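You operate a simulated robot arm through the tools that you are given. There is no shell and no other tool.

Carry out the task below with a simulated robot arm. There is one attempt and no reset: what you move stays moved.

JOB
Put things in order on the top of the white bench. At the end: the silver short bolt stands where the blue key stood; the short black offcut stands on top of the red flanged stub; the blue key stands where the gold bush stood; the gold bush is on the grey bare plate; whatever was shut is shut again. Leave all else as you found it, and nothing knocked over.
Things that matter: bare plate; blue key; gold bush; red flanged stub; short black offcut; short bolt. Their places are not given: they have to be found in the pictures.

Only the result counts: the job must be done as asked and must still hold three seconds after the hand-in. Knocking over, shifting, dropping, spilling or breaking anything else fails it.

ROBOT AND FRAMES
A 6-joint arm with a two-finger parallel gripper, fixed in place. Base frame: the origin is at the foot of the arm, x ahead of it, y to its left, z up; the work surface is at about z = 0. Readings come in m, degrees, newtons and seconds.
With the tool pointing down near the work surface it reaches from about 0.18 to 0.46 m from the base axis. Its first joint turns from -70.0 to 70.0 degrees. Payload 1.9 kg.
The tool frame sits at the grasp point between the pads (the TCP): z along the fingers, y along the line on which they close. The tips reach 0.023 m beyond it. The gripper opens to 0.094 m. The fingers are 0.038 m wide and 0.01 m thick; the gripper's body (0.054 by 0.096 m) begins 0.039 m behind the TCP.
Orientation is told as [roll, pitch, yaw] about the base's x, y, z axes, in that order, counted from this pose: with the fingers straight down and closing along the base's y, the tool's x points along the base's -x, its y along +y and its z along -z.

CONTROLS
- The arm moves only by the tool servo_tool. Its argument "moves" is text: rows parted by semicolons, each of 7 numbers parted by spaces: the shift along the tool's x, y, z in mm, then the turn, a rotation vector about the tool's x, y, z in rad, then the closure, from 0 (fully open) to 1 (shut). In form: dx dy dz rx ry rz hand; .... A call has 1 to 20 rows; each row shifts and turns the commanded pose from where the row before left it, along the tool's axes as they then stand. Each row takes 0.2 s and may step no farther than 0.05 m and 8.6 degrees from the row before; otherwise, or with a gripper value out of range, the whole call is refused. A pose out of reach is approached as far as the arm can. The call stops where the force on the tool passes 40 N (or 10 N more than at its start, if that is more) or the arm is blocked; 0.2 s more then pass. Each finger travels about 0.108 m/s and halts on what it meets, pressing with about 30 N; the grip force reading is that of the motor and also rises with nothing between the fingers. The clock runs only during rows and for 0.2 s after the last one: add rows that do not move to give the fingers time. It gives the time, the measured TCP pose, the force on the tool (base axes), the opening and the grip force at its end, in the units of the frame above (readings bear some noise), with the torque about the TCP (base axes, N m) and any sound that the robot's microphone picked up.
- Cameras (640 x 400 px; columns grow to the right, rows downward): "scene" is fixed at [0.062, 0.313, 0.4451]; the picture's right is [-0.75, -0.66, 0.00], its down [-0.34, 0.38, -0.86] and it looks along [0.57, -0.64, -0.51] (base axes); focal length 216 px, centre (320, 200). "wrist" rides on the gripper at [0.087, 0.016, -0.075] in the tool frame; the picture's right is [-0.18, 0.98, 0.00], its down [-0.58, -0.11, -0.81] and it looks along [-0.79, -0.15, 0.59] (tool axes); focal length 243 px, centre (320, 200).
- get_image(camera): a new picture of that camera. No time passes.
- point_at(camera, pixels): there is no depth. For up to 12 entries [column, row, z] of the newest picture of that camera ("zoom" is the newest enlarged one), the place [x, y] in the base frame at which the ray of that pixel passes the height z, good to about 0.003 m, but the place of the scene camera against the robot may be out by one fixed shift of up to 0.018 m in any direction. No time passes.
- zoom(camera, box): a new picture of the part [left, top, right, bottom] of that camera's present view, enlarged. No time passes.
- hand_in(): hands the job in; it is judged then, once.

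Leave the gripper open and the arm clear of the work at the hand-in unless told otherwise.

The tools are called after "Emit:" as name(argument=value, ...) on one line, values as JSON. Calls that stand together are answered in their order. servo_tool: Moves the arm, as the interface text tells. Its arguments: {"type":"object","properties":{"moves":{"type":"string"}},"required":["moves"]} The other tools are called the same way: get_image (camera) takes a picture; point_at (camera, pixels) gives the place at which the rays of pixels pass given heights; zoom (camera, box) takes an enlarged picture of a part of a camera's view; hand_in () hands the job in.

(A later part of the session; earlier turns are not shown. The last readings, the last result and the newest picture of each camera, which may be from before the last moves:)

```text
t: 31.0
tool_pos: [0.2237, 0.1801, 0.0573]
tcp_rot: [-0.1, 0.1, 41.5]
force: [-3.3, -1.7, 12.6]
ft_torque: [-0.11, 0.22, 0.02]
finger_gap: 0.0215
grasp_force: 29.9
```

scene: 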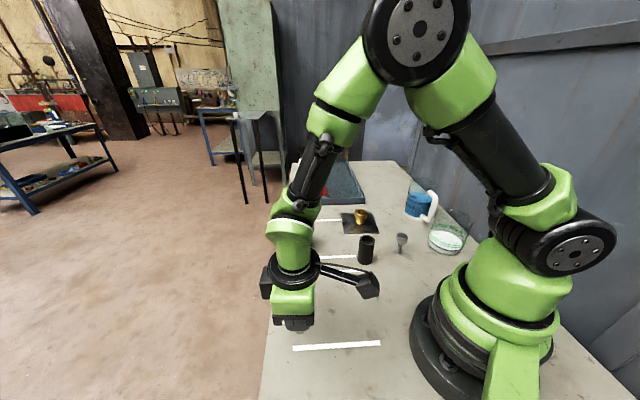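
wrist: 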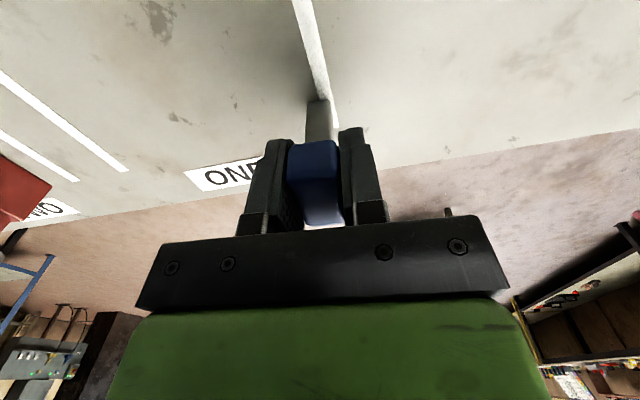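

Contact at 12.6 N. Easing up 0.3 mm and opening slowly.

Emit:
servo_tool(moves="0 0 -0.4 0 0 0 1; 0 0 0 0 0 0 0.78; 0 0 0 0 0 0 0.76; 0 0 0 0 0 0 0.74; 0 0 0 0 0 0 0.7; 0 0 0 0 0 0 0.6; 0 0 0 0 0 0 0.4; 0 0 0 0 0 0 0.2; 0 0 0 0 0 0 0; 0 0 0 0 0 0 0")

Emit:
get_image(camera="wrist")

```text
t: 33.2
tool_pos: [0.2243, 0.1798, 0.0583]
tcp_rot: [-0.2, 0.0, 41.5]
force: [-0.2, -0.1, -0.5]
ft_torque: [0.01, -0.02, 0.01]
finger_gap: 0.0941
grasp_force: 0.1
```

```text
taken
```

wrist: 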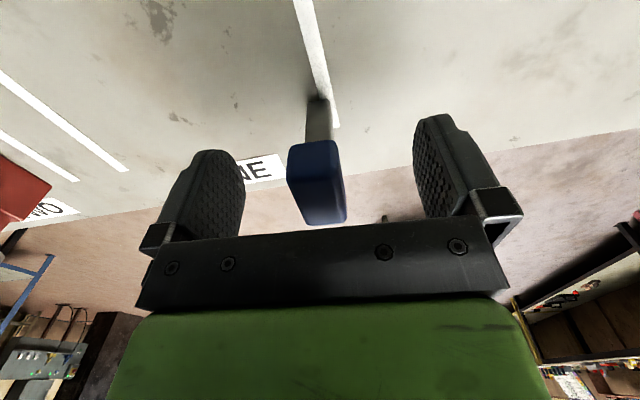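

The key stands at the old bush spot. Lifting straight up, then moving over to the bolt's area at about (0.174,-0.151) with yaw turned to -41°.

Emit:
servo_tool(moves="0 0 -37 0 0 0 0; 0 0 -37 0 0 0 0; 0 0 -38 0 0 0 0; 36.6 -30.9 0 0 0 0 0; 36.6 -30.9 0 0 0 0 0; 36.6 -30.9 0 0 0 0 0; 36.6 -30.9 0 0 0 0 0; 36.6 -30.9 0 0 0 0 0; 36.6 -30.9 0 0 0 0 0; 36.6 -30.9 0 0 0 0 0; 0 0 0 0 0 0.144 0; 0 0 0 0 0 0.144 0; 0 0 0 0 0 0.144 0; 0 0 0 0 0 0.144 0; 0 0 0 0 0 0.144 0; 0 0 0 0 0 0.144 0; 0 0 0 0 0 0.144 0; 0 0 0 0 0 0.144 0; 0 0 0 0 0 0.144 0; 0 0 0 0 0 0.144 0")

Emit:
get_image(camera="wrist")

Emit:
get_image(camera="scene")

```text
t: 37.4
tool_pos: [0.1747, -0.1524, 0.1716]
tcp_rot: [-0.1, -0.2, -41.2]
force: [-1.0, 0.0, -1.1]
ft_torque: [0.01, -0.01, -0.01]
finger_gap: 0.0939
grasp_force: 0.0
```

```text
taken
```

wrist: 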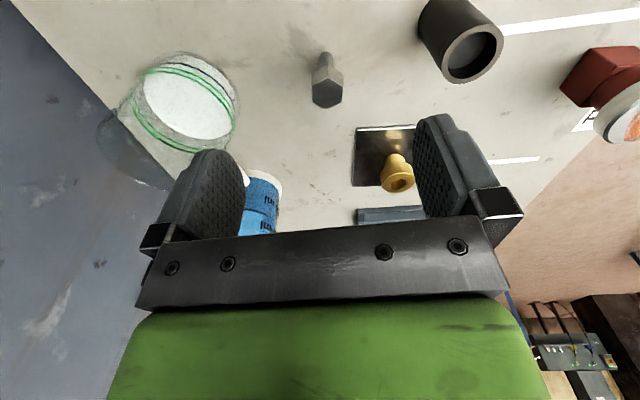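

```text
taken
```

scene: 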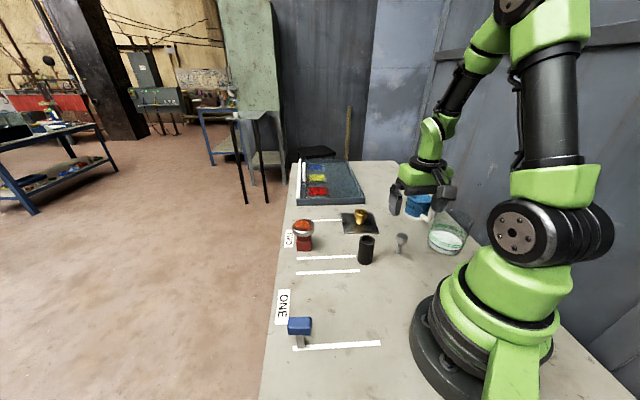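

The key stands upright at the old bush place. The bolt is at about (326,85) in the wrist view. Zooming in on it and on the key.

Emit:
zoom(camera="wrist", box=[278, 35, 374, 115])

Emit:
zoom(camera="scene", box=[370, 220, 434, 260])

Emit:
zoom(camera="scene", box=[280, 310, 330, 360])

```text
5.00 times, centred on (326, 75) of wrist
```

zoom: 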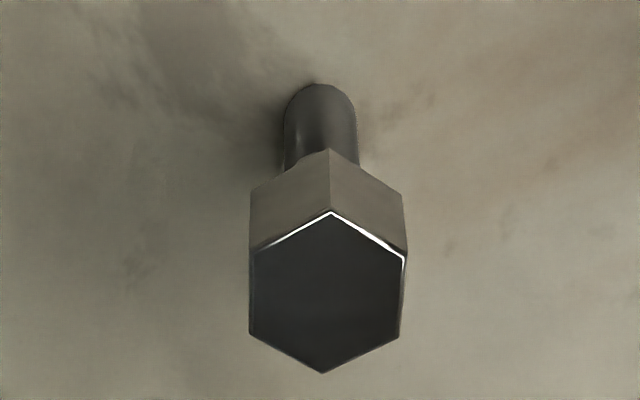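

```text
10.00 times, centred on (402, 240) of scene
```

zoom: 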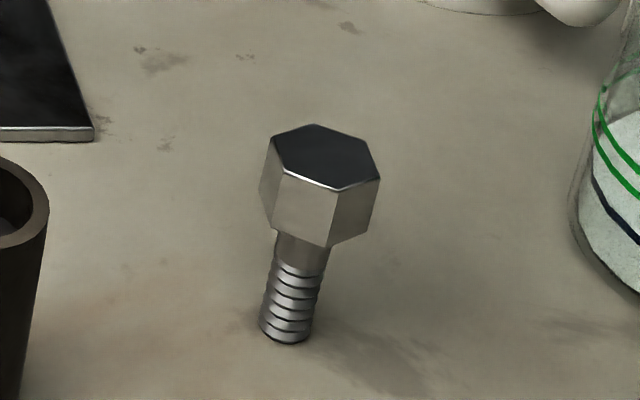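

```text
8.00 times, centred on (305, 335) of scene
```

zoom: 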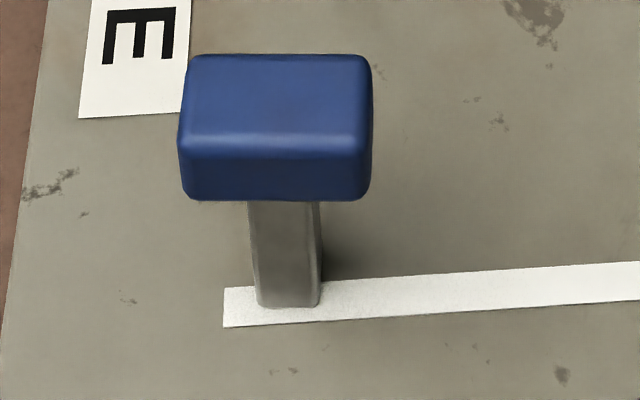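

Now measuring the bolt: hex-top vertices in the wrist view and its foot, at candidate heights, plus the scene view for height triangulation.

Emit:
point_at(camera="wrist", pixels=[[326, 51.8, 0], [327.3, 93.5, 0.04], [327.3, 93.5, 0.05], [327.3, 93.5, 0.06], [328.2, 77.4, 0.05], [343.2, 86.4, 0.05], [342, 102, 0.05], [326.4, 109.6, 0.05], [311.8, 101.4, 0.05], [312.4, 85.8, 0.05]])

Emit:
point_at(camera="scene", pixels=[[398.5, 254.2, 0], [402.5, 235.7, 0.04], [402.5, 235.7, 0.05], [402.5, 235.7, 0.06], [397.1, 348, 0], [297.1, 347.9, 0], [305.25, 347.9, 0]])

```text
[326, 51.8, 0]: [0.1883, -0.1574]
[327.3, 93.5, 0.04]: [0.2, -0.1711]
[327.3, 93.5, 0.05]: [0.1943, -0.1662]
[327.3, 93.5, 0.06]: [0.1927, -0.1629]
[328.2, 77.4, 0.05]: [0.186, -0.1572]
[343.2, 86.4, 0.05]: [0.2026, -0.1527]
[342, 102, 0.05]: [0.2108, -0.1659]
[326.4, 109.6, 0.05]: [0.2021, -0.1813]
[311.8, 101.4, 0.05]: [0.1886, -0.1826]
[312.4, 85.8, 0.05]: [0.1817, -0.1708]
```

```text
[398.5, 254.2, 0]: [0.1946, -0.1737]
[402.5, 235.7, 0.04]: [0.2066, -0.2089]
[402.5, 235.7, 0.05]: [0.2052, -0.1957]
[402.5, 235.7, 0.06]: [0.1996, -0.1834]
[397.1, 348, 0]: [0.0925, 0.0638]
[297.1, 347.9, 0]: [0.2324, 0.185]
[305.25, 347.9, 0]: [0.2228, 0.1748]
```

The bolt's axis is near (0.190,-0.162), top about 0.06 high, and its flats call for yaw ≈ -53°. Turning, moving above it at z≈0.125 and checking.

Emit:
servo_tool(moves="0 0 0 0 0 0.105 0; 0 0 0 0 0 0.105 0; -18.8 6.0 20 0 0 0 0; 0 0 25 0 0 0 0; 0 0 0 0 0 0 0; 0 0 0 0 0 0 0")

Emit:
get_image(camera="wrist")

Emit:
zoom(camera="wrist", box=[256, 20, 384, 120])

```text
t: 38.8
tool_pos: [0.1902, -0.1627, 0.1259]
tcp_rot: [0.1, -0.1, -53.1]
force: [0.2, 0.6, 0.2]
ft_torque: [0.0, 0.02, 0.03]
finger_gap: 0.0939
grasp_force: 0.0
```

```text
taken
```

wrist: 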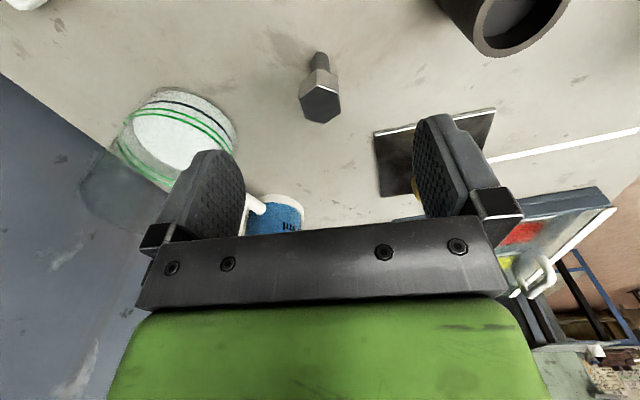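

```text
4.00 times, centred on (320, 70) of wrist
```

zoom: 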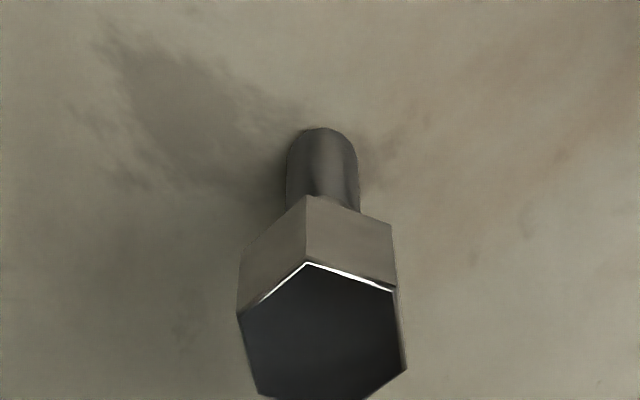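

The bolt is aligned with the TCP axis within 1 mm and its flats are parallel to the pads. Lowering to z≈0.053.

Emit:
servo_tool(moves="0 0.5 35 0 0 0 0; 0 0 27 0 0 0 0; 0 0 10.5 0 0 0 0; 0 0 0 0 0 0 0; 0 0 0 0 0 0 0")

Emit:
get_image(camera="wrist")

Emit:
zoom(camera="scene", box=[350, 190, 480, 270])

```text
t: 40.0
tool_pos: [0.1913, -0.164, 0.0531]
tcp_rot: [0.1, 0.0, -53.1]
force: [-0.3, -0.3, -0.7]
ft_torque: [-0.02, 0.02, 0.0]
finger_gap: 0.0939
grasp_force: 0.0
```

```text
taken
```

wrist: 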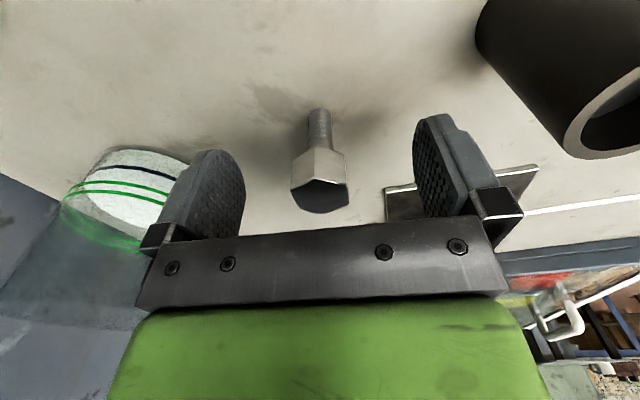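

```text
4.92 times, centred on (415, 230) of scene
```

zoom: 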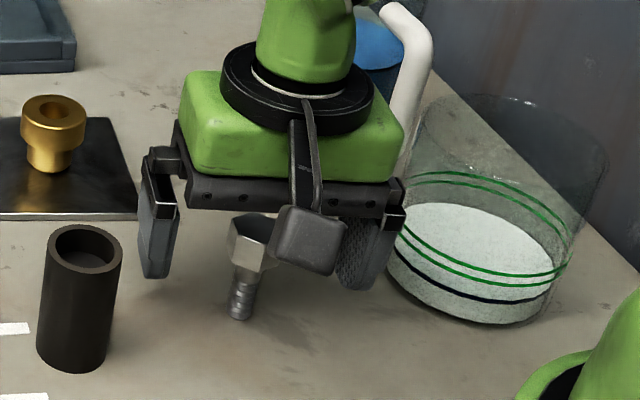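

Bolt centred at column ~319, gripper clear of the beaker and the offcut. Closing gently.

Emit:
servo_tool(moves="0 0 0 0 0 0 0.5; 0 0 0 0 0 0 0.65; 0 0 0 0 0 0 0.75; 0 0 0 0 0 0 1; 0 0 0 0 0 0 1; 0 0 0 0 0 0 1")

Emit:
get_image(camera="wrist")

Emit:
zoom(camera="scene", box=[350, 190, 480, 270])

```text
t: 41.4
tool_pos: [0.1909, -0.163, 0.0533]
tcp_rot: [0.1, -0.1, -53.0]
force: [0.5, 0.0, 0.7]
ft_torque: [0.01, -0.01, -0.03]
finger_gap: 0.0235
grasp_force: 30.8
```

```text
taken
```

wrist: 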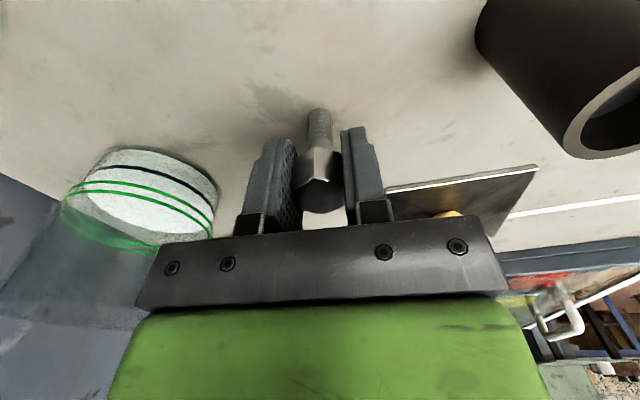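

```text
4.92 times, centred on (415, 230) of scene
```

zoom: 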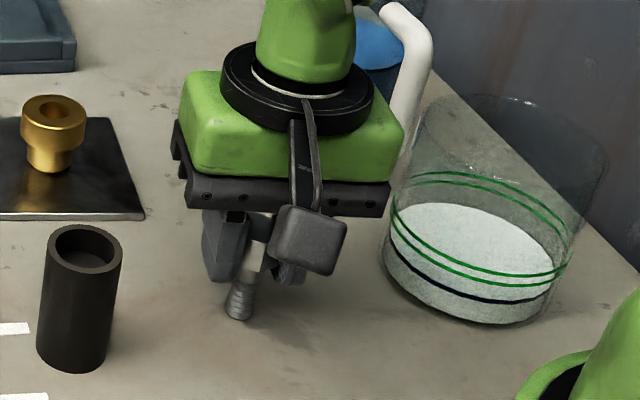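

Bolt gripped (0.0235). Lifting 102 mm and carrying it to over the key's old spot (0.2455,0.034).

Emit:
servo_tool(moves="0 0 -10 0 0 0 1; 0 0 -46 0 0 0 1; 0 0 -46 0 0 0 1; 24.7 32.5 0 0 0 0 1; 24.7 32.5 0 0 0 0 1; 24.7 32.5 0 0 0 0 1; 24.7 32.5 0 0 0 0 1; 24.7 32.5 0 0 0 0 1; 0 0 0 0 0 0 1; 0 0 0 0 0 0 1")

Emit:
get_image(camera="wrist")

Emit:
get_image(camera="scene")

```text
t: 43.6
tool_pos: [0.2476, 0.0344, 0.156]
tcp_rot: [0.0, -0.1, -53.0]
force: [0.3, -0.9, -0.3]
ft_torque: [0.01, 0.0, -0.02]
finger_gap: 0.0237
grasp_force: 30.1
```

```text
taken
```

wrist: 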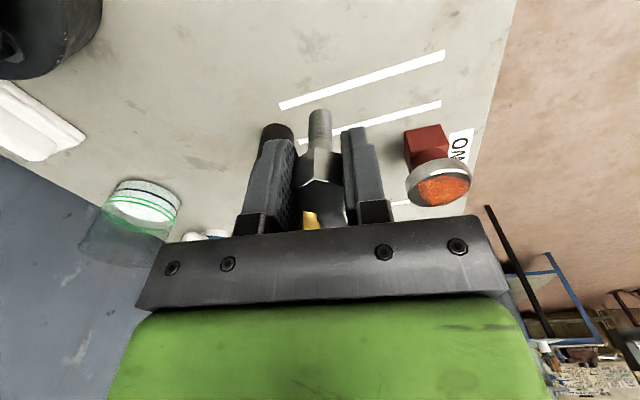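

```text
taken
```

scene: 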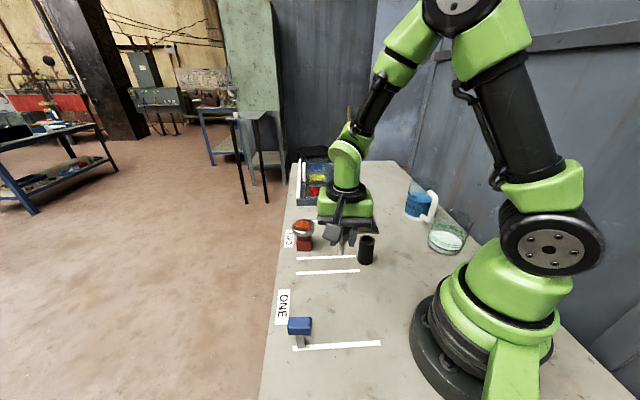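

Lowering the bolt in steps to just above the table.

Emit:
servo_tool(moves="0 0 40 0 0 0 1; 0 0 40 0 0 0 1; 0 0 15 0 0 0 1; 0 0 4 0 0 0 1; 0 0 0 0 0 0 1; 0 0 0 0 0 0 1")

Emit:
zoom(camera="scene", box=[300, 240, 380, 300])

Emit:
get_image(camera="wrist")

```text
t: 45.0
tool_pos: [0.2452, 0.0326, 0.0563]
tcp_rot: [0.1, -0.1, -53.2]
force: [0.0, 0.3, -1.2]
ft_torque: [-0.02, -0.01, -0.05]
finger_gap: 0.0236
grasp_force: 29.7
```

```text
6.67 times, centred on (340, 270) of scene
```

zoom: 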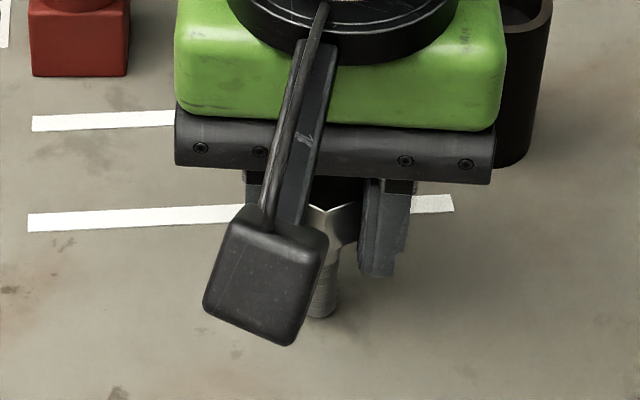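

```text
taken
```

wrist: 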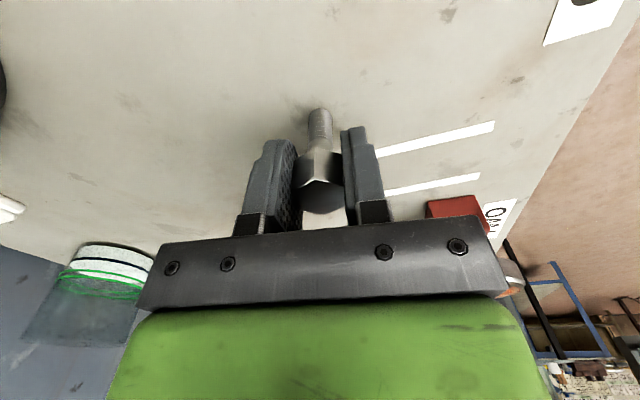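

The bolt's foot lies within ~2 mm of where the key's foot was in the scene picture. Small downward steps until touch.

Emit:
servo_tool(moves="0 0 1 0 0 0 1; 0 0 1 0 0 0 1; 0 0 0 0 0 0 1")

Emit:
servo_tool(moves="0 0 0.7 0 0 0 1; 0 0 0 0 0 0 1")

```text
t: 45.8
tool_pos: [0.2466, 0.034, 0.0532]
tcp_rot: [0.2, -0.1, -53.1]
force: [-0.4, 0.3, -0.8]
ft_torque: [0.05, 0.02, 0.0]
finger_gap: 0.0241
grasp_force: 29.8
```

```text
t: 46.4
tool_pos: [0.2462, 0.0339, 0.0536]
tcp_rot: [0.1, -0.1, -53.1]
force: [1.0, 0.0, -0.2]
ft_torque: [-0.01, -0.01, -0.03]
finger_gap: 0.0237
grasp_force: 30.2
```

Emit:
servo_tool(moves="0 0 0.5 0 0 0 1; 0 0 0 0 0 0 1")

```text
t: 47.0
tool_pos: [0.2466, 0.0337, 0.0527]
tcp_rot: [0.1, -0.2, -53.1]
force: [-0.7, 0.0, -0.8]
ft_torque: [-0.01, -0.01, 0.01]
finger_gap: 0.0237
grasp_force: 30.5
```

No contact yet (force still near zero), so another half millimetre.

Emit:
servo_tool(moves="0 0 0.5 0 0 0 1; 0 0 0 0 0 0 1")

```text
t: 47.6
tool_pos: [0.2464, 0.0341, 0.0526]
tcp_rot: [0.1, -0.2, -53.1]
force: [-2.9, -0.2, 22.8]
ft_torque: [-0.08, 0.11, -0.04]
finger_gap: 0.0238
grasp_force: 30.1
```

Contact (22.8 N). Easing 0.3 mm up, then opening slowly.

Emit:
servo_tool(moves="0 0 -0.3 0 0 0 1; 0 0 0 0 0 0 1; 0 0 0 0 0 0 0.76; 0 0 0 0 0 0 0.74; 0 0 0 0 0 0 0.72; 0 0 0 0 0 0 0.68; 0 0 0 0 0 0 0.6; 0 0 0 0 0 0 0.4; 0 0 0 0 0 0 0.2; 0 0 0 0 0 0 0; 0 0 0 0 0 0 0")

Emit:
get_image(camera="wrist")

Emit:
zoom(camera="scene", box=[300, 240, 380, 300])

```text
t: 50.0
tool_pos: [0.2464, 0.0329, 0.0532]
tcp_rot: [0.1, -0.1, -53.1]
force: [0.6, -0.5, -0.1]
ft_torque: [-0.01, 0.01, 0.02]
finger_gap: 0.0939
grasp_force: 0.0
```

```text
taken
```

wrist: 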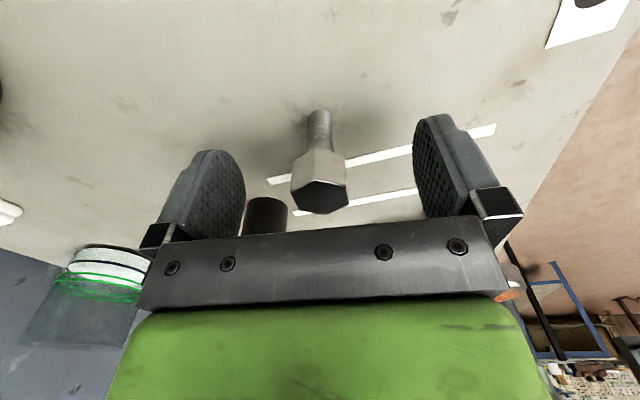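

```text
6.67 times, centred on (340, 270) of scene
```

zoom: 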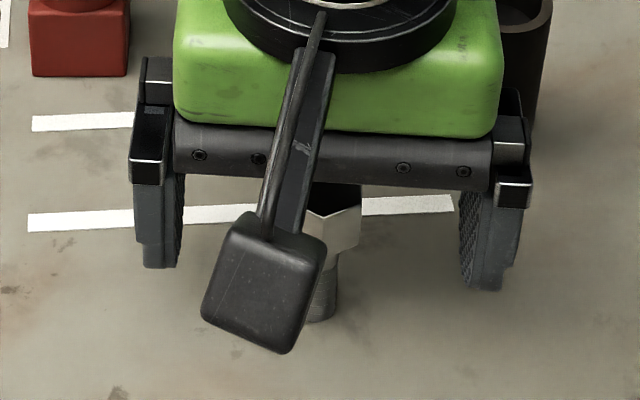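

The bolt stands free. Lifting, then moving to view the black offcut from about (0.225,-0.069), yaw -17°.

Emit:
servo_tool(moves="0 0 -40 0 0 0 0; 0 0 -41 0 0 0 0; 0 0 -41 0 0 0 0; -23.4 -26.2 0 0 0 0 0; -23.4 -26.2 0 0 0 0 0; -23.4 -26.2 0 0 0 0 0; 0 0 0 0 0 -0.1256 0; 0 0 0 0 0 -0.1256 0; 0 0 0 0 0 -0.1256 0; 0 0 0 0 0 -0.1256 0; 0 0 0 0 0 -0.1256 0; 0 0 0 0 0 0 0")

Emit:
get_image(camera="wrist")

Emit:
get_image(camera="scene")

```text
t: 52.6
tool_pos: [0.2262, -0.0696, 0.1752]
tcp_rot: [-0.1, -0.2, -17.0]
force: [0.0, -0.1, 0.6]
ft_torque: [0.0, 0.0, 0.02]
finger_gap: 0.0942
grasp_force: 0.0
```

```text
taken
```

wrist: 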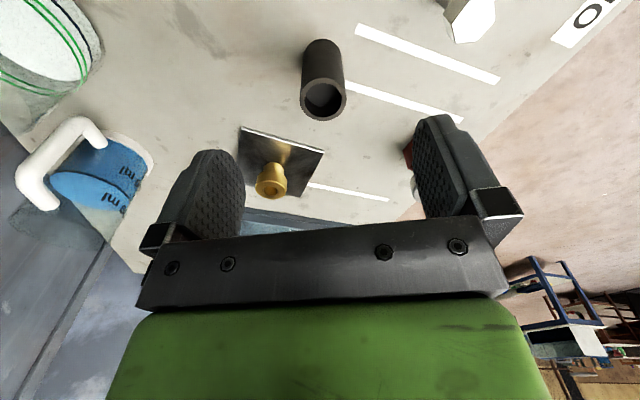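

```text
taken
```

scene: 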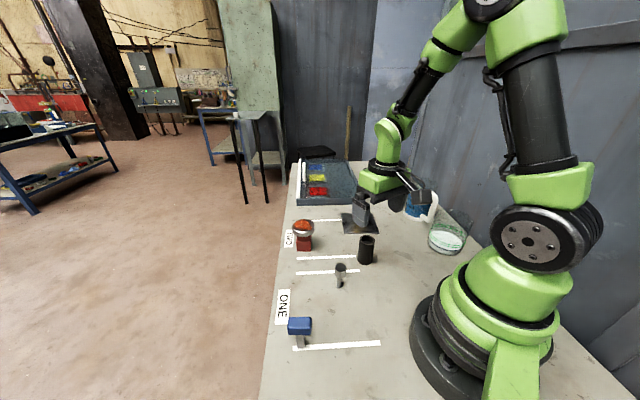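

Bolt standing where the key was, key standing at the bush's spot, bush on plate. Zooming on the offcut and the stub.

Emit:
zoom(camera="wrist", box=[266, 20, 378, 130])

Emit:
zoom(camera="scene", box=[284, 210, 388, 300])

```text
3.64 times, centred on (322, 75) of wrist
```

zoom: 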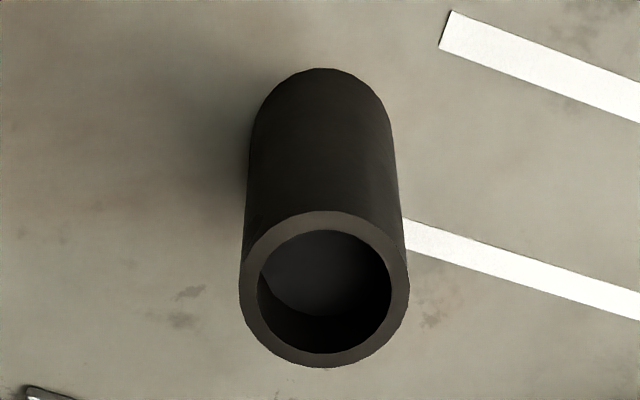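

```text
4.44 times, centred on (336, 255) of scene
```

zoom: 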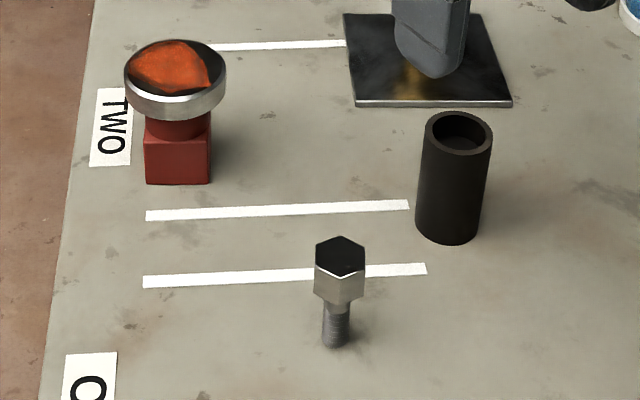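

The offcut: axis ≈ (0.245,-0.078), 0.038 wide, 0.067 tall. Before grasping it, I'll view the stub from closer: move to about (0.36,0.01,0.2), yaw 3°.

Emit:
servo_tool(moves="-26.5 28.8 -6.25 0 0 0 0; -26.5 28.8 -6.25 0 0 0 0; -26.5 28.8 -6.25 0 0 0 0; -26.5 28.8 -6.25 0 0 0 0; 0 0 0 0 0 -0.1167 0; 0 0 0 0 0 -0.1167 0; 0 0 0 0 0 -0.1167 0; 0 0 0 0 0 0 0; 0 0 0 0 0 0 0")

Emit:
get_image(camera="wrist")

Emit:
get_image(camera="scene")

```text
t: 54.6
tool_pos: [0.3613, 0.0096, 0.2]
tcp_rot: [0.0, -0.2, 3.0]
force: [0.1, -0.6, 0.0]
ft_torque: [-0.01, 0.0, 0.0]
finger_gap: 0.0939
grasp_force: 0.0
```

```text
taken
```

wrist: 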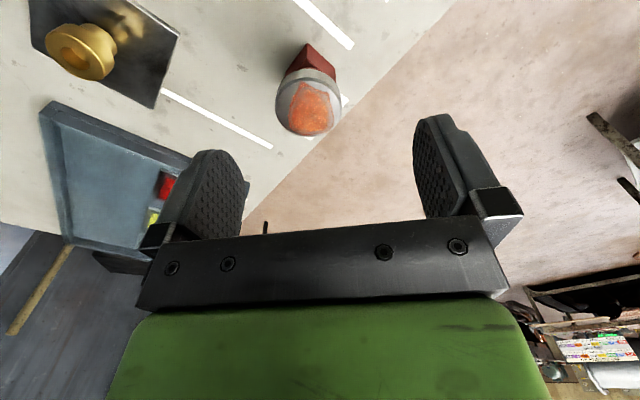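

```text
taken
```

scene: 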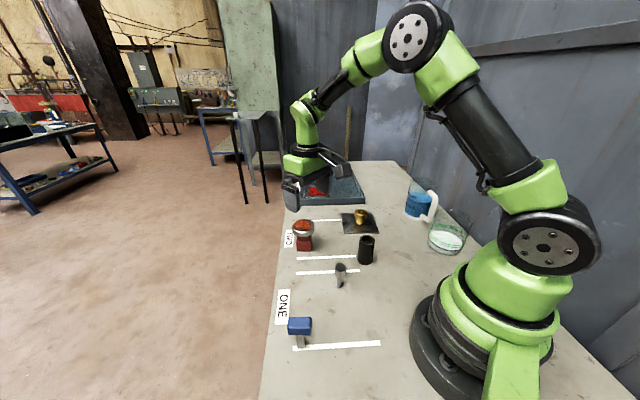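

Zooming on the stub from both cameras, and on the bush standing on the plate.

Emit:
zoom(camera="wrist", box=[252, 35, 364, 145])

Emit:
zoom(camera="scene", box=[284, 210, 324, 260])

Emit:
zoom(camera="scene", box=[330, 195, 394, 245])

```text
3.64 times, centred on (308, 90) of wrist
```

zoom: 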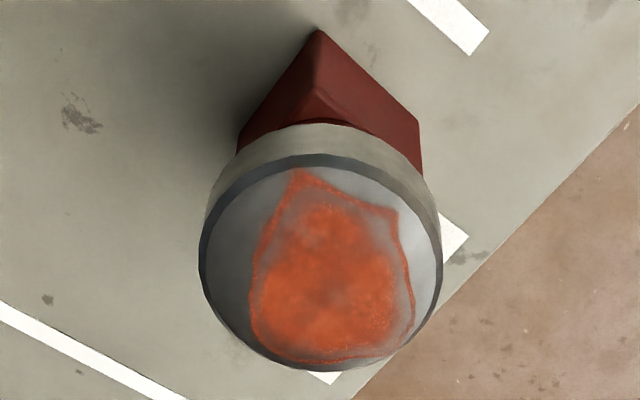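

```text
8.00 times, centred on (304, 235) of scene
```

zoom: 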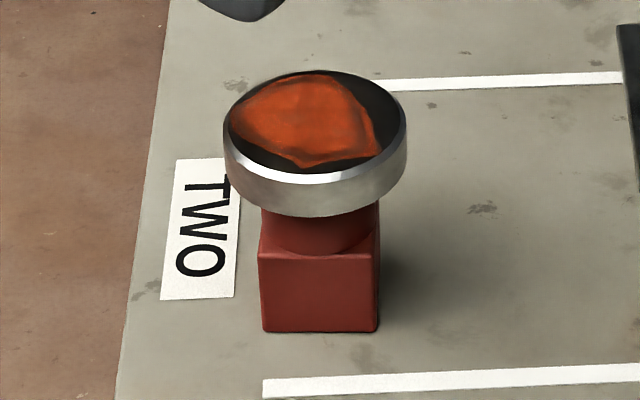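

```text
8.00 times, centred on (362, 220) of scene
```

zoom: 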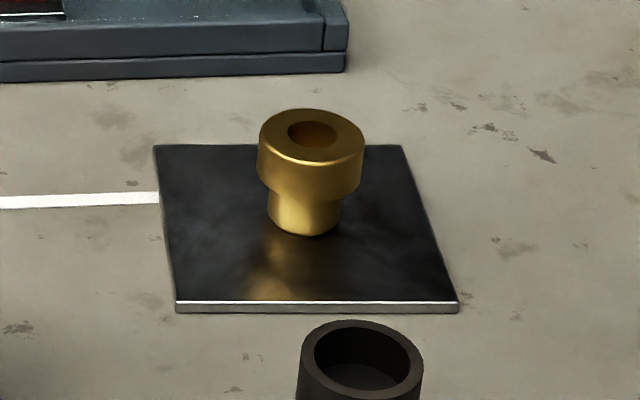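

To pin down the stub's axis and height, I'll take a second, lower view from (0.30,-0.005,0.115).

Emit:
servo_tool(moves="20.2 -3.9 28.2 0 0 0 0; 20.2 -3.9 28.2 0 0 0 0; 20.2 -3.9 28.2 0 0 0 0; 0 0 0 0 0 0 0; 0 0 0 0 0 0 0")

Emit:
get_image(camera="wrist")

Emit:
zoom(camera="wrist", box=[240, 80, 400, 225])

```text
t: 55.8
tool_pos: [0.3014, -0.0063, 0.1152]
tcp_rot: [-0.1, -0.1, 3.1]
force: [0.6, 0.5, -0.9]
ft_torque: [0.01, 0.0, 0.01]
finger_gap: 0.0942
grasp_force: 0.0
```

```text
taken
```

wrist: 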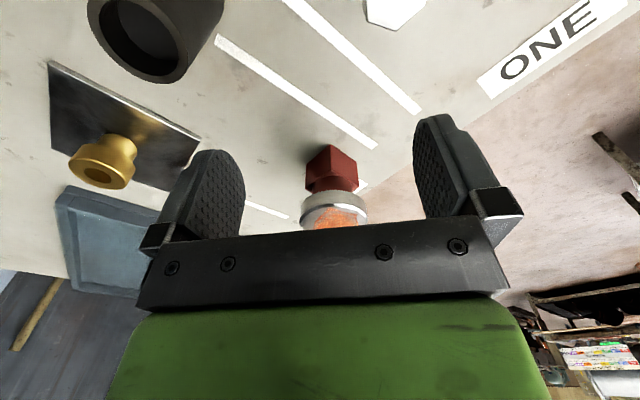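

```text
2.76 times, centred on (320, 152) of wrist
```

zoom: 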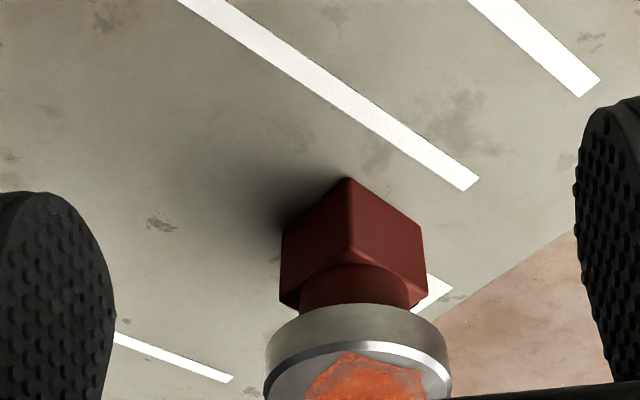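

The stub's axis comes out near (0.400,-0.0065) with its top at about z=0.075. Now going over the offcut at (0.245,-0.078), yaw -17°, z≈0.14.

Emit:
servo_tool(moves="29.3 -35 -12.5 0 0 0 0; 29.2 -34.9 -12.5 0 0 0 0; 0 0 0 0 0 0.1163 0; 0 0 0 0 0 0.1163 0; 0 0 0 0 0 0.1163 0; 0 0 0 0 0 0 0; 0 0 0 0 0 0 0")

Emit:
get_image(camera="wrist")

Emit:
zoom(camera="wrist", box=[240, 0, 400, 130])

```text
t: 57.4
tool_pos: [0.2473, -0.0777, 0.1406]
tcp_rot: [0.0, -0.1, -17.0]
force: [0.3, 0.6, 0.3]
ft_torque: [0.03, 0.03, -0.01]
finger_gap: 0.094
grasp_force: 0.1
```

```text
taken
```

wrist: 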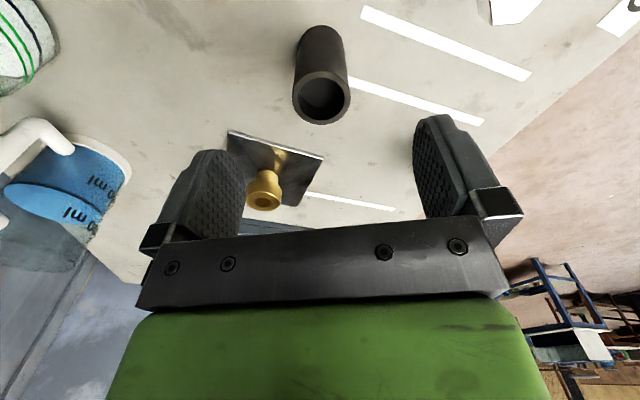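

```text
3.08 times, centred on (320, 65) of wrist
```

zoom: 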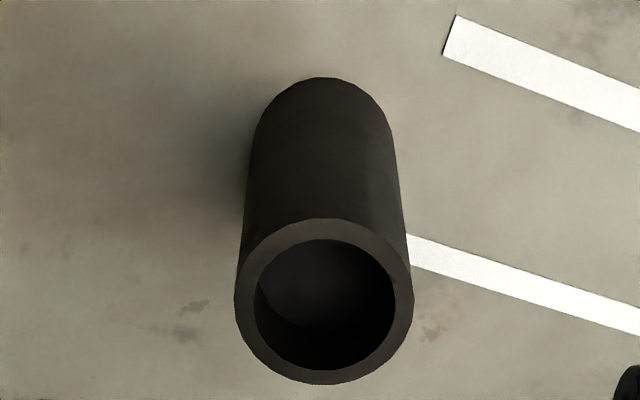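

The offcut is centred under the TCP (within 1 mm). Lowering to z≈0.043.

Emit:
servo_tool(moves="0 0 40 0 0 0 0; 0 0 40 0 0 0 0; 0 0 17 0 0 0 0; 0 0 0 0 0 0 0; 0 0 0 0 0 0 0")

Emit:
get_image(camera="wrist")

Emit:
zoom(camera="scene", box=[310, 210, 420, 300])

```text
t: 58.6
tool_pos: [0.247, -0.0791, 0.0425]
tcp_rot: [-0.1, -0.1, -17.0]
force: [0.2, -0.6, -0.4]
ft_torque: [-0.01, 0.0, 0.03]
finger_gap: 0.0942
grasp_force: 0.1
```

```text
taken
```

wrist: 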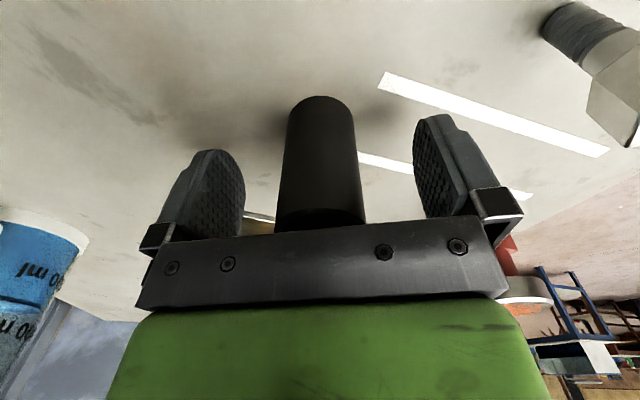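

```text
4.44 times, centred on (365, 255) of scene
```

zoom: 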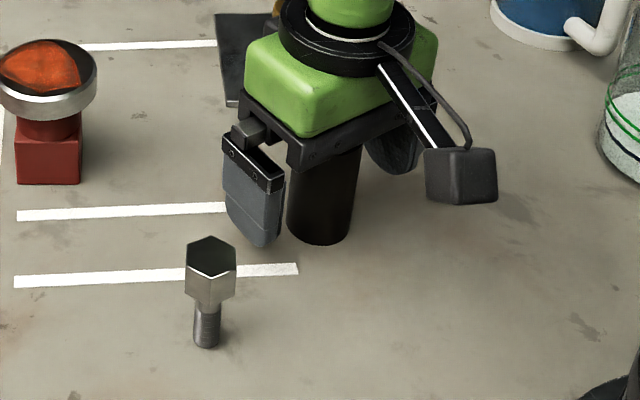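

The offcut is centred between the open fingers, body clear of its top. Closing.

Emit:
servo_tool(moves="0 0 0 0 0 0 0.4; 0 0 0 0 0 0 0.55; 0 0 0 0 0 0 1; 0 0 0 0 0 0 1; 0 0 0 0 0 0 1")

Emit:
get_image(camera="wrist")

```text
t: 59.8
tool_pos: [0.2473, -0.0779, 0.0433]
tcp_rot: [0.0, -0.1, -17.1]
force: [0.7, 0.5, 0.9]
ft_torque: [0.11, -0.04, 0.01]
finger_gap: 0.037
grasp_force: 30.6
```

```text
taken
```

wrist: 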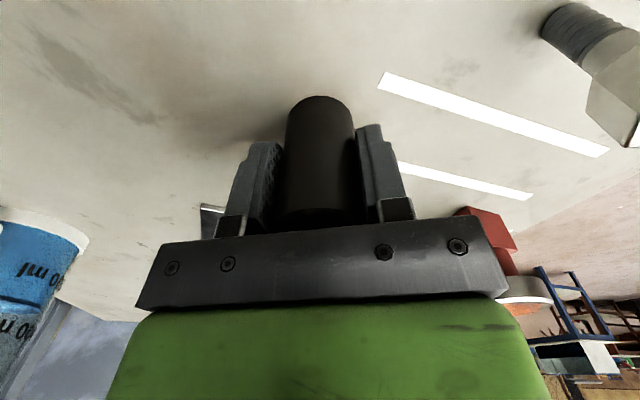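

Gripped at 0.037. Lifting 122 mm and carrying to above the stub at (0.400,-0.0065).

Emit:
servo_tool(moves="0 0 -12 0 0 0 1; 0 0 -40 0 0 0 1; 0 0 -40 0 0 0 1; 0 0 -30 0 0 0 1; -31.8 28.35 0 0 0 0 1; -31.8 28.35 0 0 0 0 1; -31.8 28.35 0 0 0 0 1; -31.8 28.35 0 0 0 0 1; 0 0 0 0 0 0 1; 0 0 0 0 0 0 1")

Emit:
get_image(camera="wrist")

Emit:
get_image(camera="scene")

```text
t: 62.0
tool_pos: [0.4024, -0.0067, 0.1661]
tcp_rot: [0.0, -0.1, -17.0]
force: [-0.3, -0.3, -2.3]
ft_torque: [-0.02, 0.0, -0.02]
finger_gap: 0.0374
grasp_force: 30.1
```

```text
taken
```

wrist: 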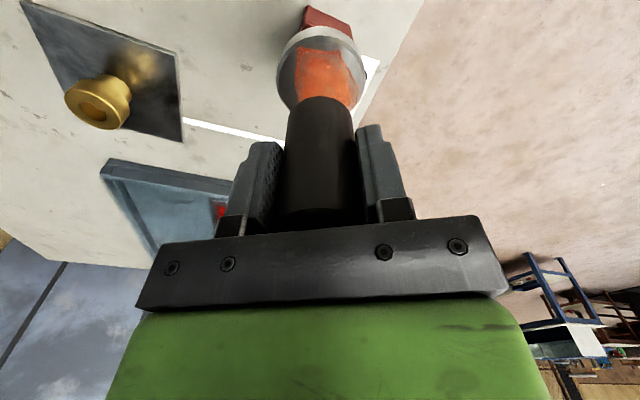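

```text
taken
```

scene: 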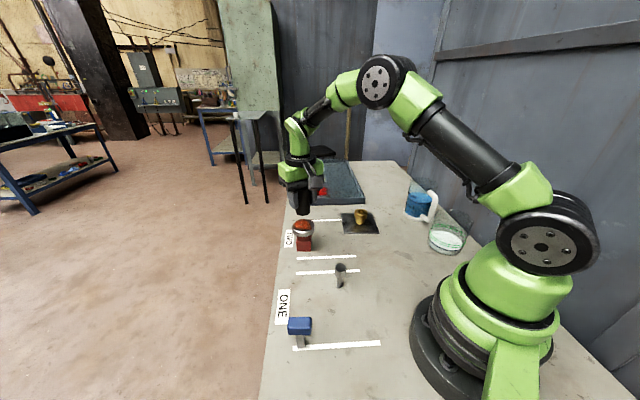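

Zooming on the flange under the held offcut to check alignment.

Emit:
zoom(camera="wrist", box=[256, 0, 384, 130])

Emit:
zoom(camera="scene", box=[274, 160, 344, 260])

```text
3.08 times, centred on (320, 65) of wrist
```

zoom: 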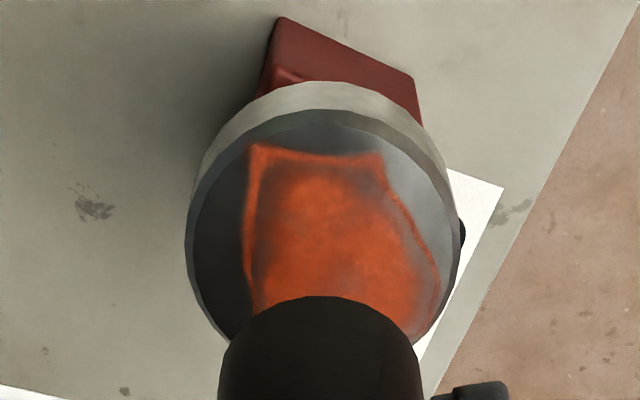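

```text
4.00 times, centred on (309, 210) of scene
```

zoom: 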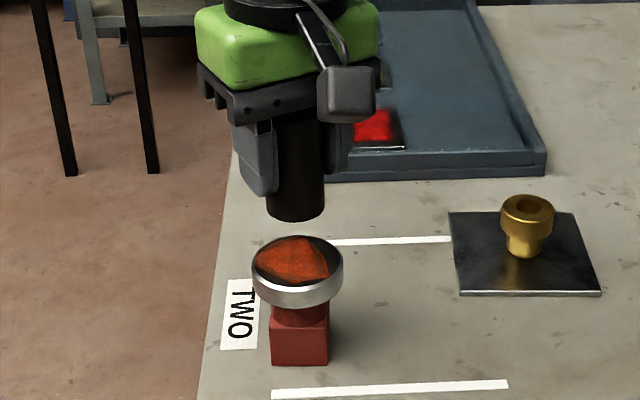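

Alignment is within ~2–3 mm. Nudging 1.5 mm back and lowering 39 mm, then 1 mm steps while watching force.

Emit:
servo_tool(moves="1.5 0 15 0 0 0 1; 0 0 15 0 0 0 1; 0 0 9 0 0 0 1; 0 0 0 0 0 0 1; 0 0 0 0 0 0 1")

Emit:
zoom(camera="scene", box=[274, 170, 338, 260])

Emit:
get_image(camera="wrist")

```text
t: 63.2
tool_pos: [0.4015, -0.0059, 0.1264]
tcp_rot: [0.1, -0.1, -16.9]
force: [-0.2, -0.1, -2.8]
ft_torque: [0.01, 0.0, -0.03]
finger_gap: 0.0372
grasp_force: 29.6
```

```text
4.44 times, centred on (306, 215) of scene
```

zoom: 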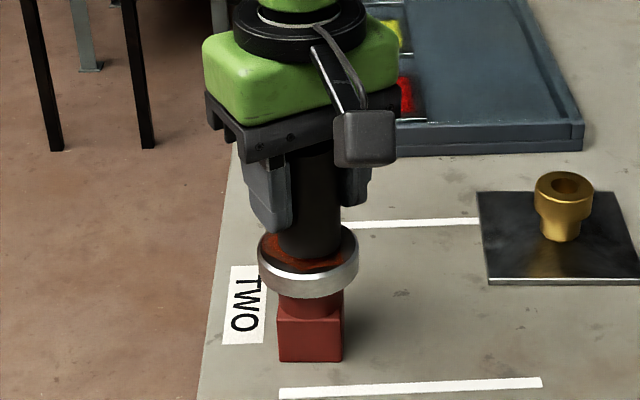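

```text
taken
```

wrist: 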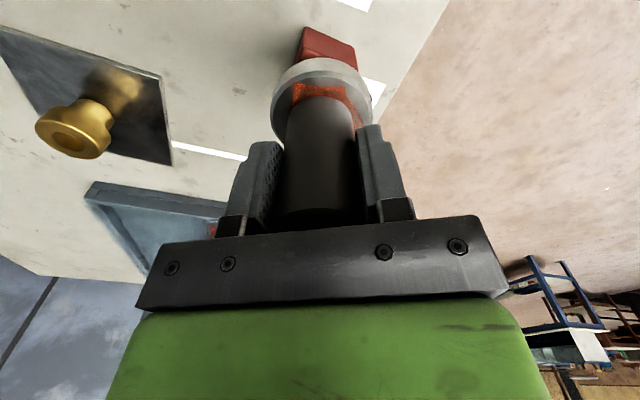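

The offcut is just over the flange, well centred. Stepping down 1 mm at a time.

Emit:
servo_tool(moves="0 0 1 0 0 0 1; 0 0 1 0 0 0 1; 0 0 0 0 0 0 1")

Emit:
servo_tool(moves="0 0 1 0 0 0 1; 0 0 0 0 0 0 1")

Emit:
servo_tool(moves="0 0 1 0 0 0 1; 0 0 0 0 0 0 1")

```text
t: 64.0
tool_pos: [0.4006, -0.0063, 0.1256]
tcp_rot: [0.0, -0.1, -17.1]
force: [0.1, 0.0, -2.5]
ft_torque: [-0.01, -0.01, 0.01]
finger_gap: 0.0369
grasp_force: 30.1
```

```text
t: 64.6
tool_pos: [0.3993, -0.0066, 0.1239]
tcp_rot: [0.0, -0.1, -17.0]
force: [0.0, -0.3, -2.6]
ft_torque: [-0.02, 0.01, 0.01]
finger_gap: 0.037
grasp_force: 29.3
```

```text
t: 65.2
tool_pos: [0.3991, -0.0079, 0.1209]
tcp_rot: [0.0, -0.1, -17.0]
force: [0.6, -0.2, -2.4]
ft_torque: [-0.01, 0.0, -0.02]
finger_gap: 0.0371
grasp_force: 30.0
```

No contact yet (force steady at -2.4 N, the offcut's weight). Continuing in steps.

Emit:
servo_tool(moves="0 0 1 0 0 0 1; 0 0 0 0 0 0 1")

Emit:
servo_tool(moves="0 0 0.7 0 0 0 1; 0 0 0 0 0 0 1")

```text
t: 65.8
tool_pos: [0.3992, -0.0057, 0.1213]
tcp_rot: [0.0, 0.0, -17.0]
force: [-0.4, 0.3, -2.9]
ft_torque: [0.04, 0.0, 0.01]
finger_gap: 0.0373
grasp_force: 29.3
```

```text
t: 66.4
tool_pos: [0.4005, -0.0072, 0.1218]
tcp_rot: [0.0, -0.2, -17.0]
force: [-4.6, 1.8, 11.7]
ft_torque: [0.1, 0.22, 0.04]
finger_gap: 0.0372
grasp_force: 30.1
```

Contact (about 14 N beyond the weight) at stub top ≈ z 0.077. Easing up 0.4 mm and opening slowly.

Emit:
servo_tool(moves="0 0 -0.4 0 0 0 1; 0 0 0 0 0 0 1; 0 0 0 0 0 0 0.62; 0 0 0 0 0 0 0.6; 0 0 0 0 0 0 0.58; 0 0 0 0 0 0 0.54; 0 0 0 0 0 0 0.45; 0 0 0 0 0 0 0.3; 0 0 0 0 0 0 0.1; 0 0 0 0 0 0 0; 0 0 0 0 0 0 0")

Emit:
zoom(camera="scene", box=[274, 170, 338, 260])

Emit:
get_image(camera="wrist")

```text
t: 68.8
tool_pos: [0.4002, -0.0058, 0.1199]
tcp_rot: [0.0, 0.0, -17.0]
force: [-0.4, 0.4, 0.0]
ft_torque: [0.01, 0.01, 0.02]
finger_gap: 0.0942
grasp_force: 0.1
```

```text
4.44 times, centred on (306, 215) of scene
```

zoom: 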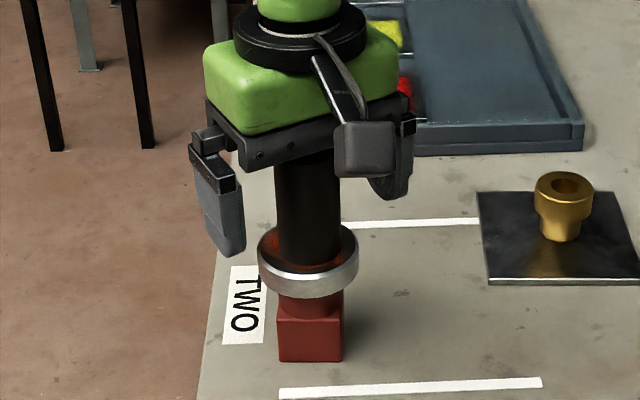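

```text
taken
```

wrist: 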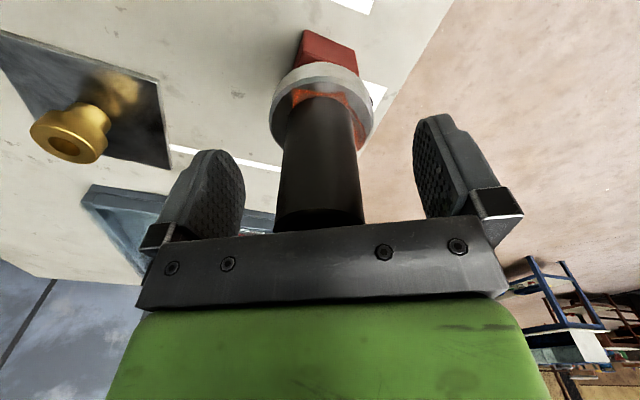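

The offcut stands on the stub. Lifting straight up 70 mm.

Emit:
servo_tool(moves="0 0 -25 0 0 0 0; 0 0 -25 0 0 0 0; 0 0 -25 0 0 0 0; 0 0 0 0 0 0 0")

Emit:
get_image(camera="wrist")

Emit:
get_image(camera="scene")

```text
t: 69.8
tool_pos: [0.4008, -0.0057, 0.1961]
tcp_rot: [0.0, -0.2, -17.0]
force: [1.1, 0.2, 0.0]
ft_torque: [0.02, 0.01, -0.01]
finger_gap: 0.0942
grasp_force: 0.0
```

```text
taken
```

wrist: 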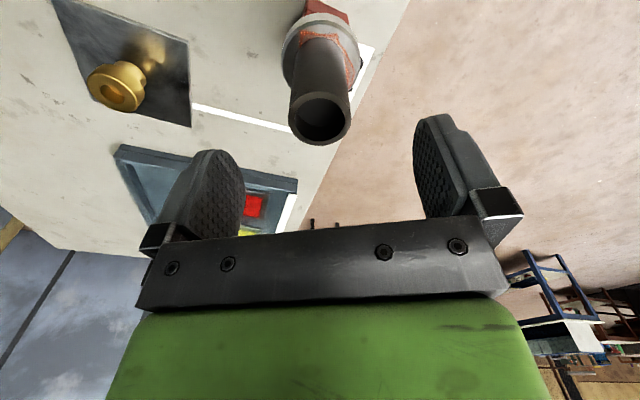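

```text
taken
```

scene: 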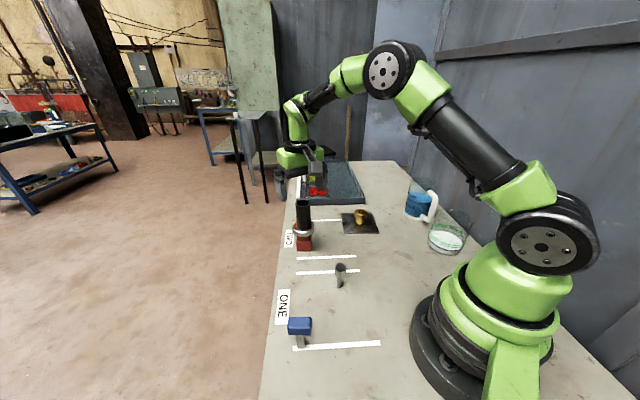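

All four moves are done; everything stands. I want to check how exactly the key sits at the bush's old spot, so I'll return to the same viewpoint used for the bush (0.168,0.156,0.22, yaw 43°).

Emit:
servo_tool(moves="0 0 -24.5 0 0 0 0; 44.6 14.6 0 0 0 0 0; 44.6 14.6 0 0 0 0 0; 44.6 14.6 0 0 0 0 0; 44.6 14.6 0 0 0 0 0; 44.6 14.6 0 0 0 0 0; 44.5 14.8 0 0 0 0 0; 0 0 0 0 0 -0.1313 0; 0 0 0 0 0 -0.1313 0; 0 0 0 0 0 -0.1313 0; 0 0 0 0 0 -0.1313 0; 0 0 0 0 0 -0.1313 0; 0 0 0 0 0 -0.1313 0; 0 0 0 0 0 -0.1313 0; 0 0 0 0 0 -0.1313 0; 0 0 0 0 0 0 0; 0 0 0 0 0 0 0")

Emit:
get_image(camera="wrist")

Emit:
zoom(camera="wrist", box=[264, 35, 360, 125])

Emit:
get_image(camera="scene")

Emit:
zoom(camera="scene", box=[260, 200, 420, 300])

```text
t: 73.4
tool_pos: [0.1688, 0.1561, 0.2199]
tcp_rot: [-0.2, -0.1, 43.1]
force: [-1.2, -0.3, 0.3]
ft_torque: [0.01, -0.04, -0.01]
finger_gap: 0.0939
grasp_force: 0.1
```

```text
taken
```

wrist: 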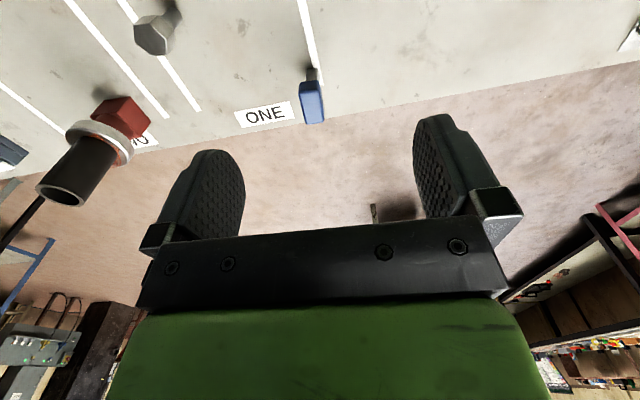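

```text
4.44 times, centred on (312, 80) of wrist
```

zoom: 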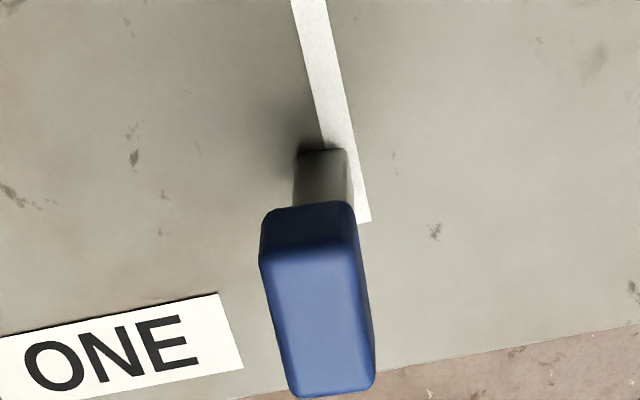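

```text
taken
```

scene: 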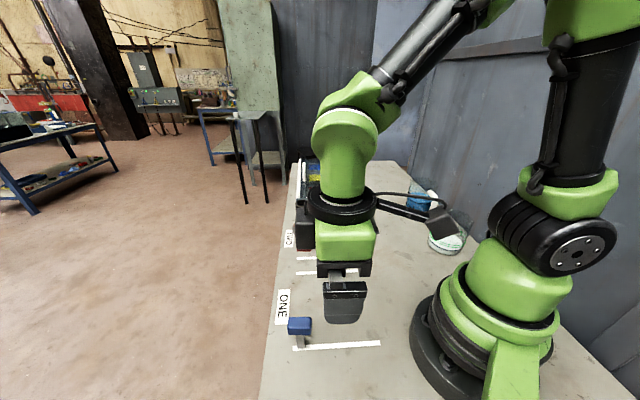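

```text
4.00 times, centred on (340, 250) of scene
```

zoom: 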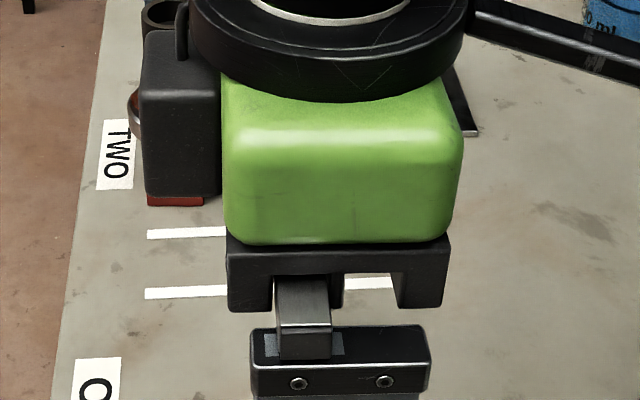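

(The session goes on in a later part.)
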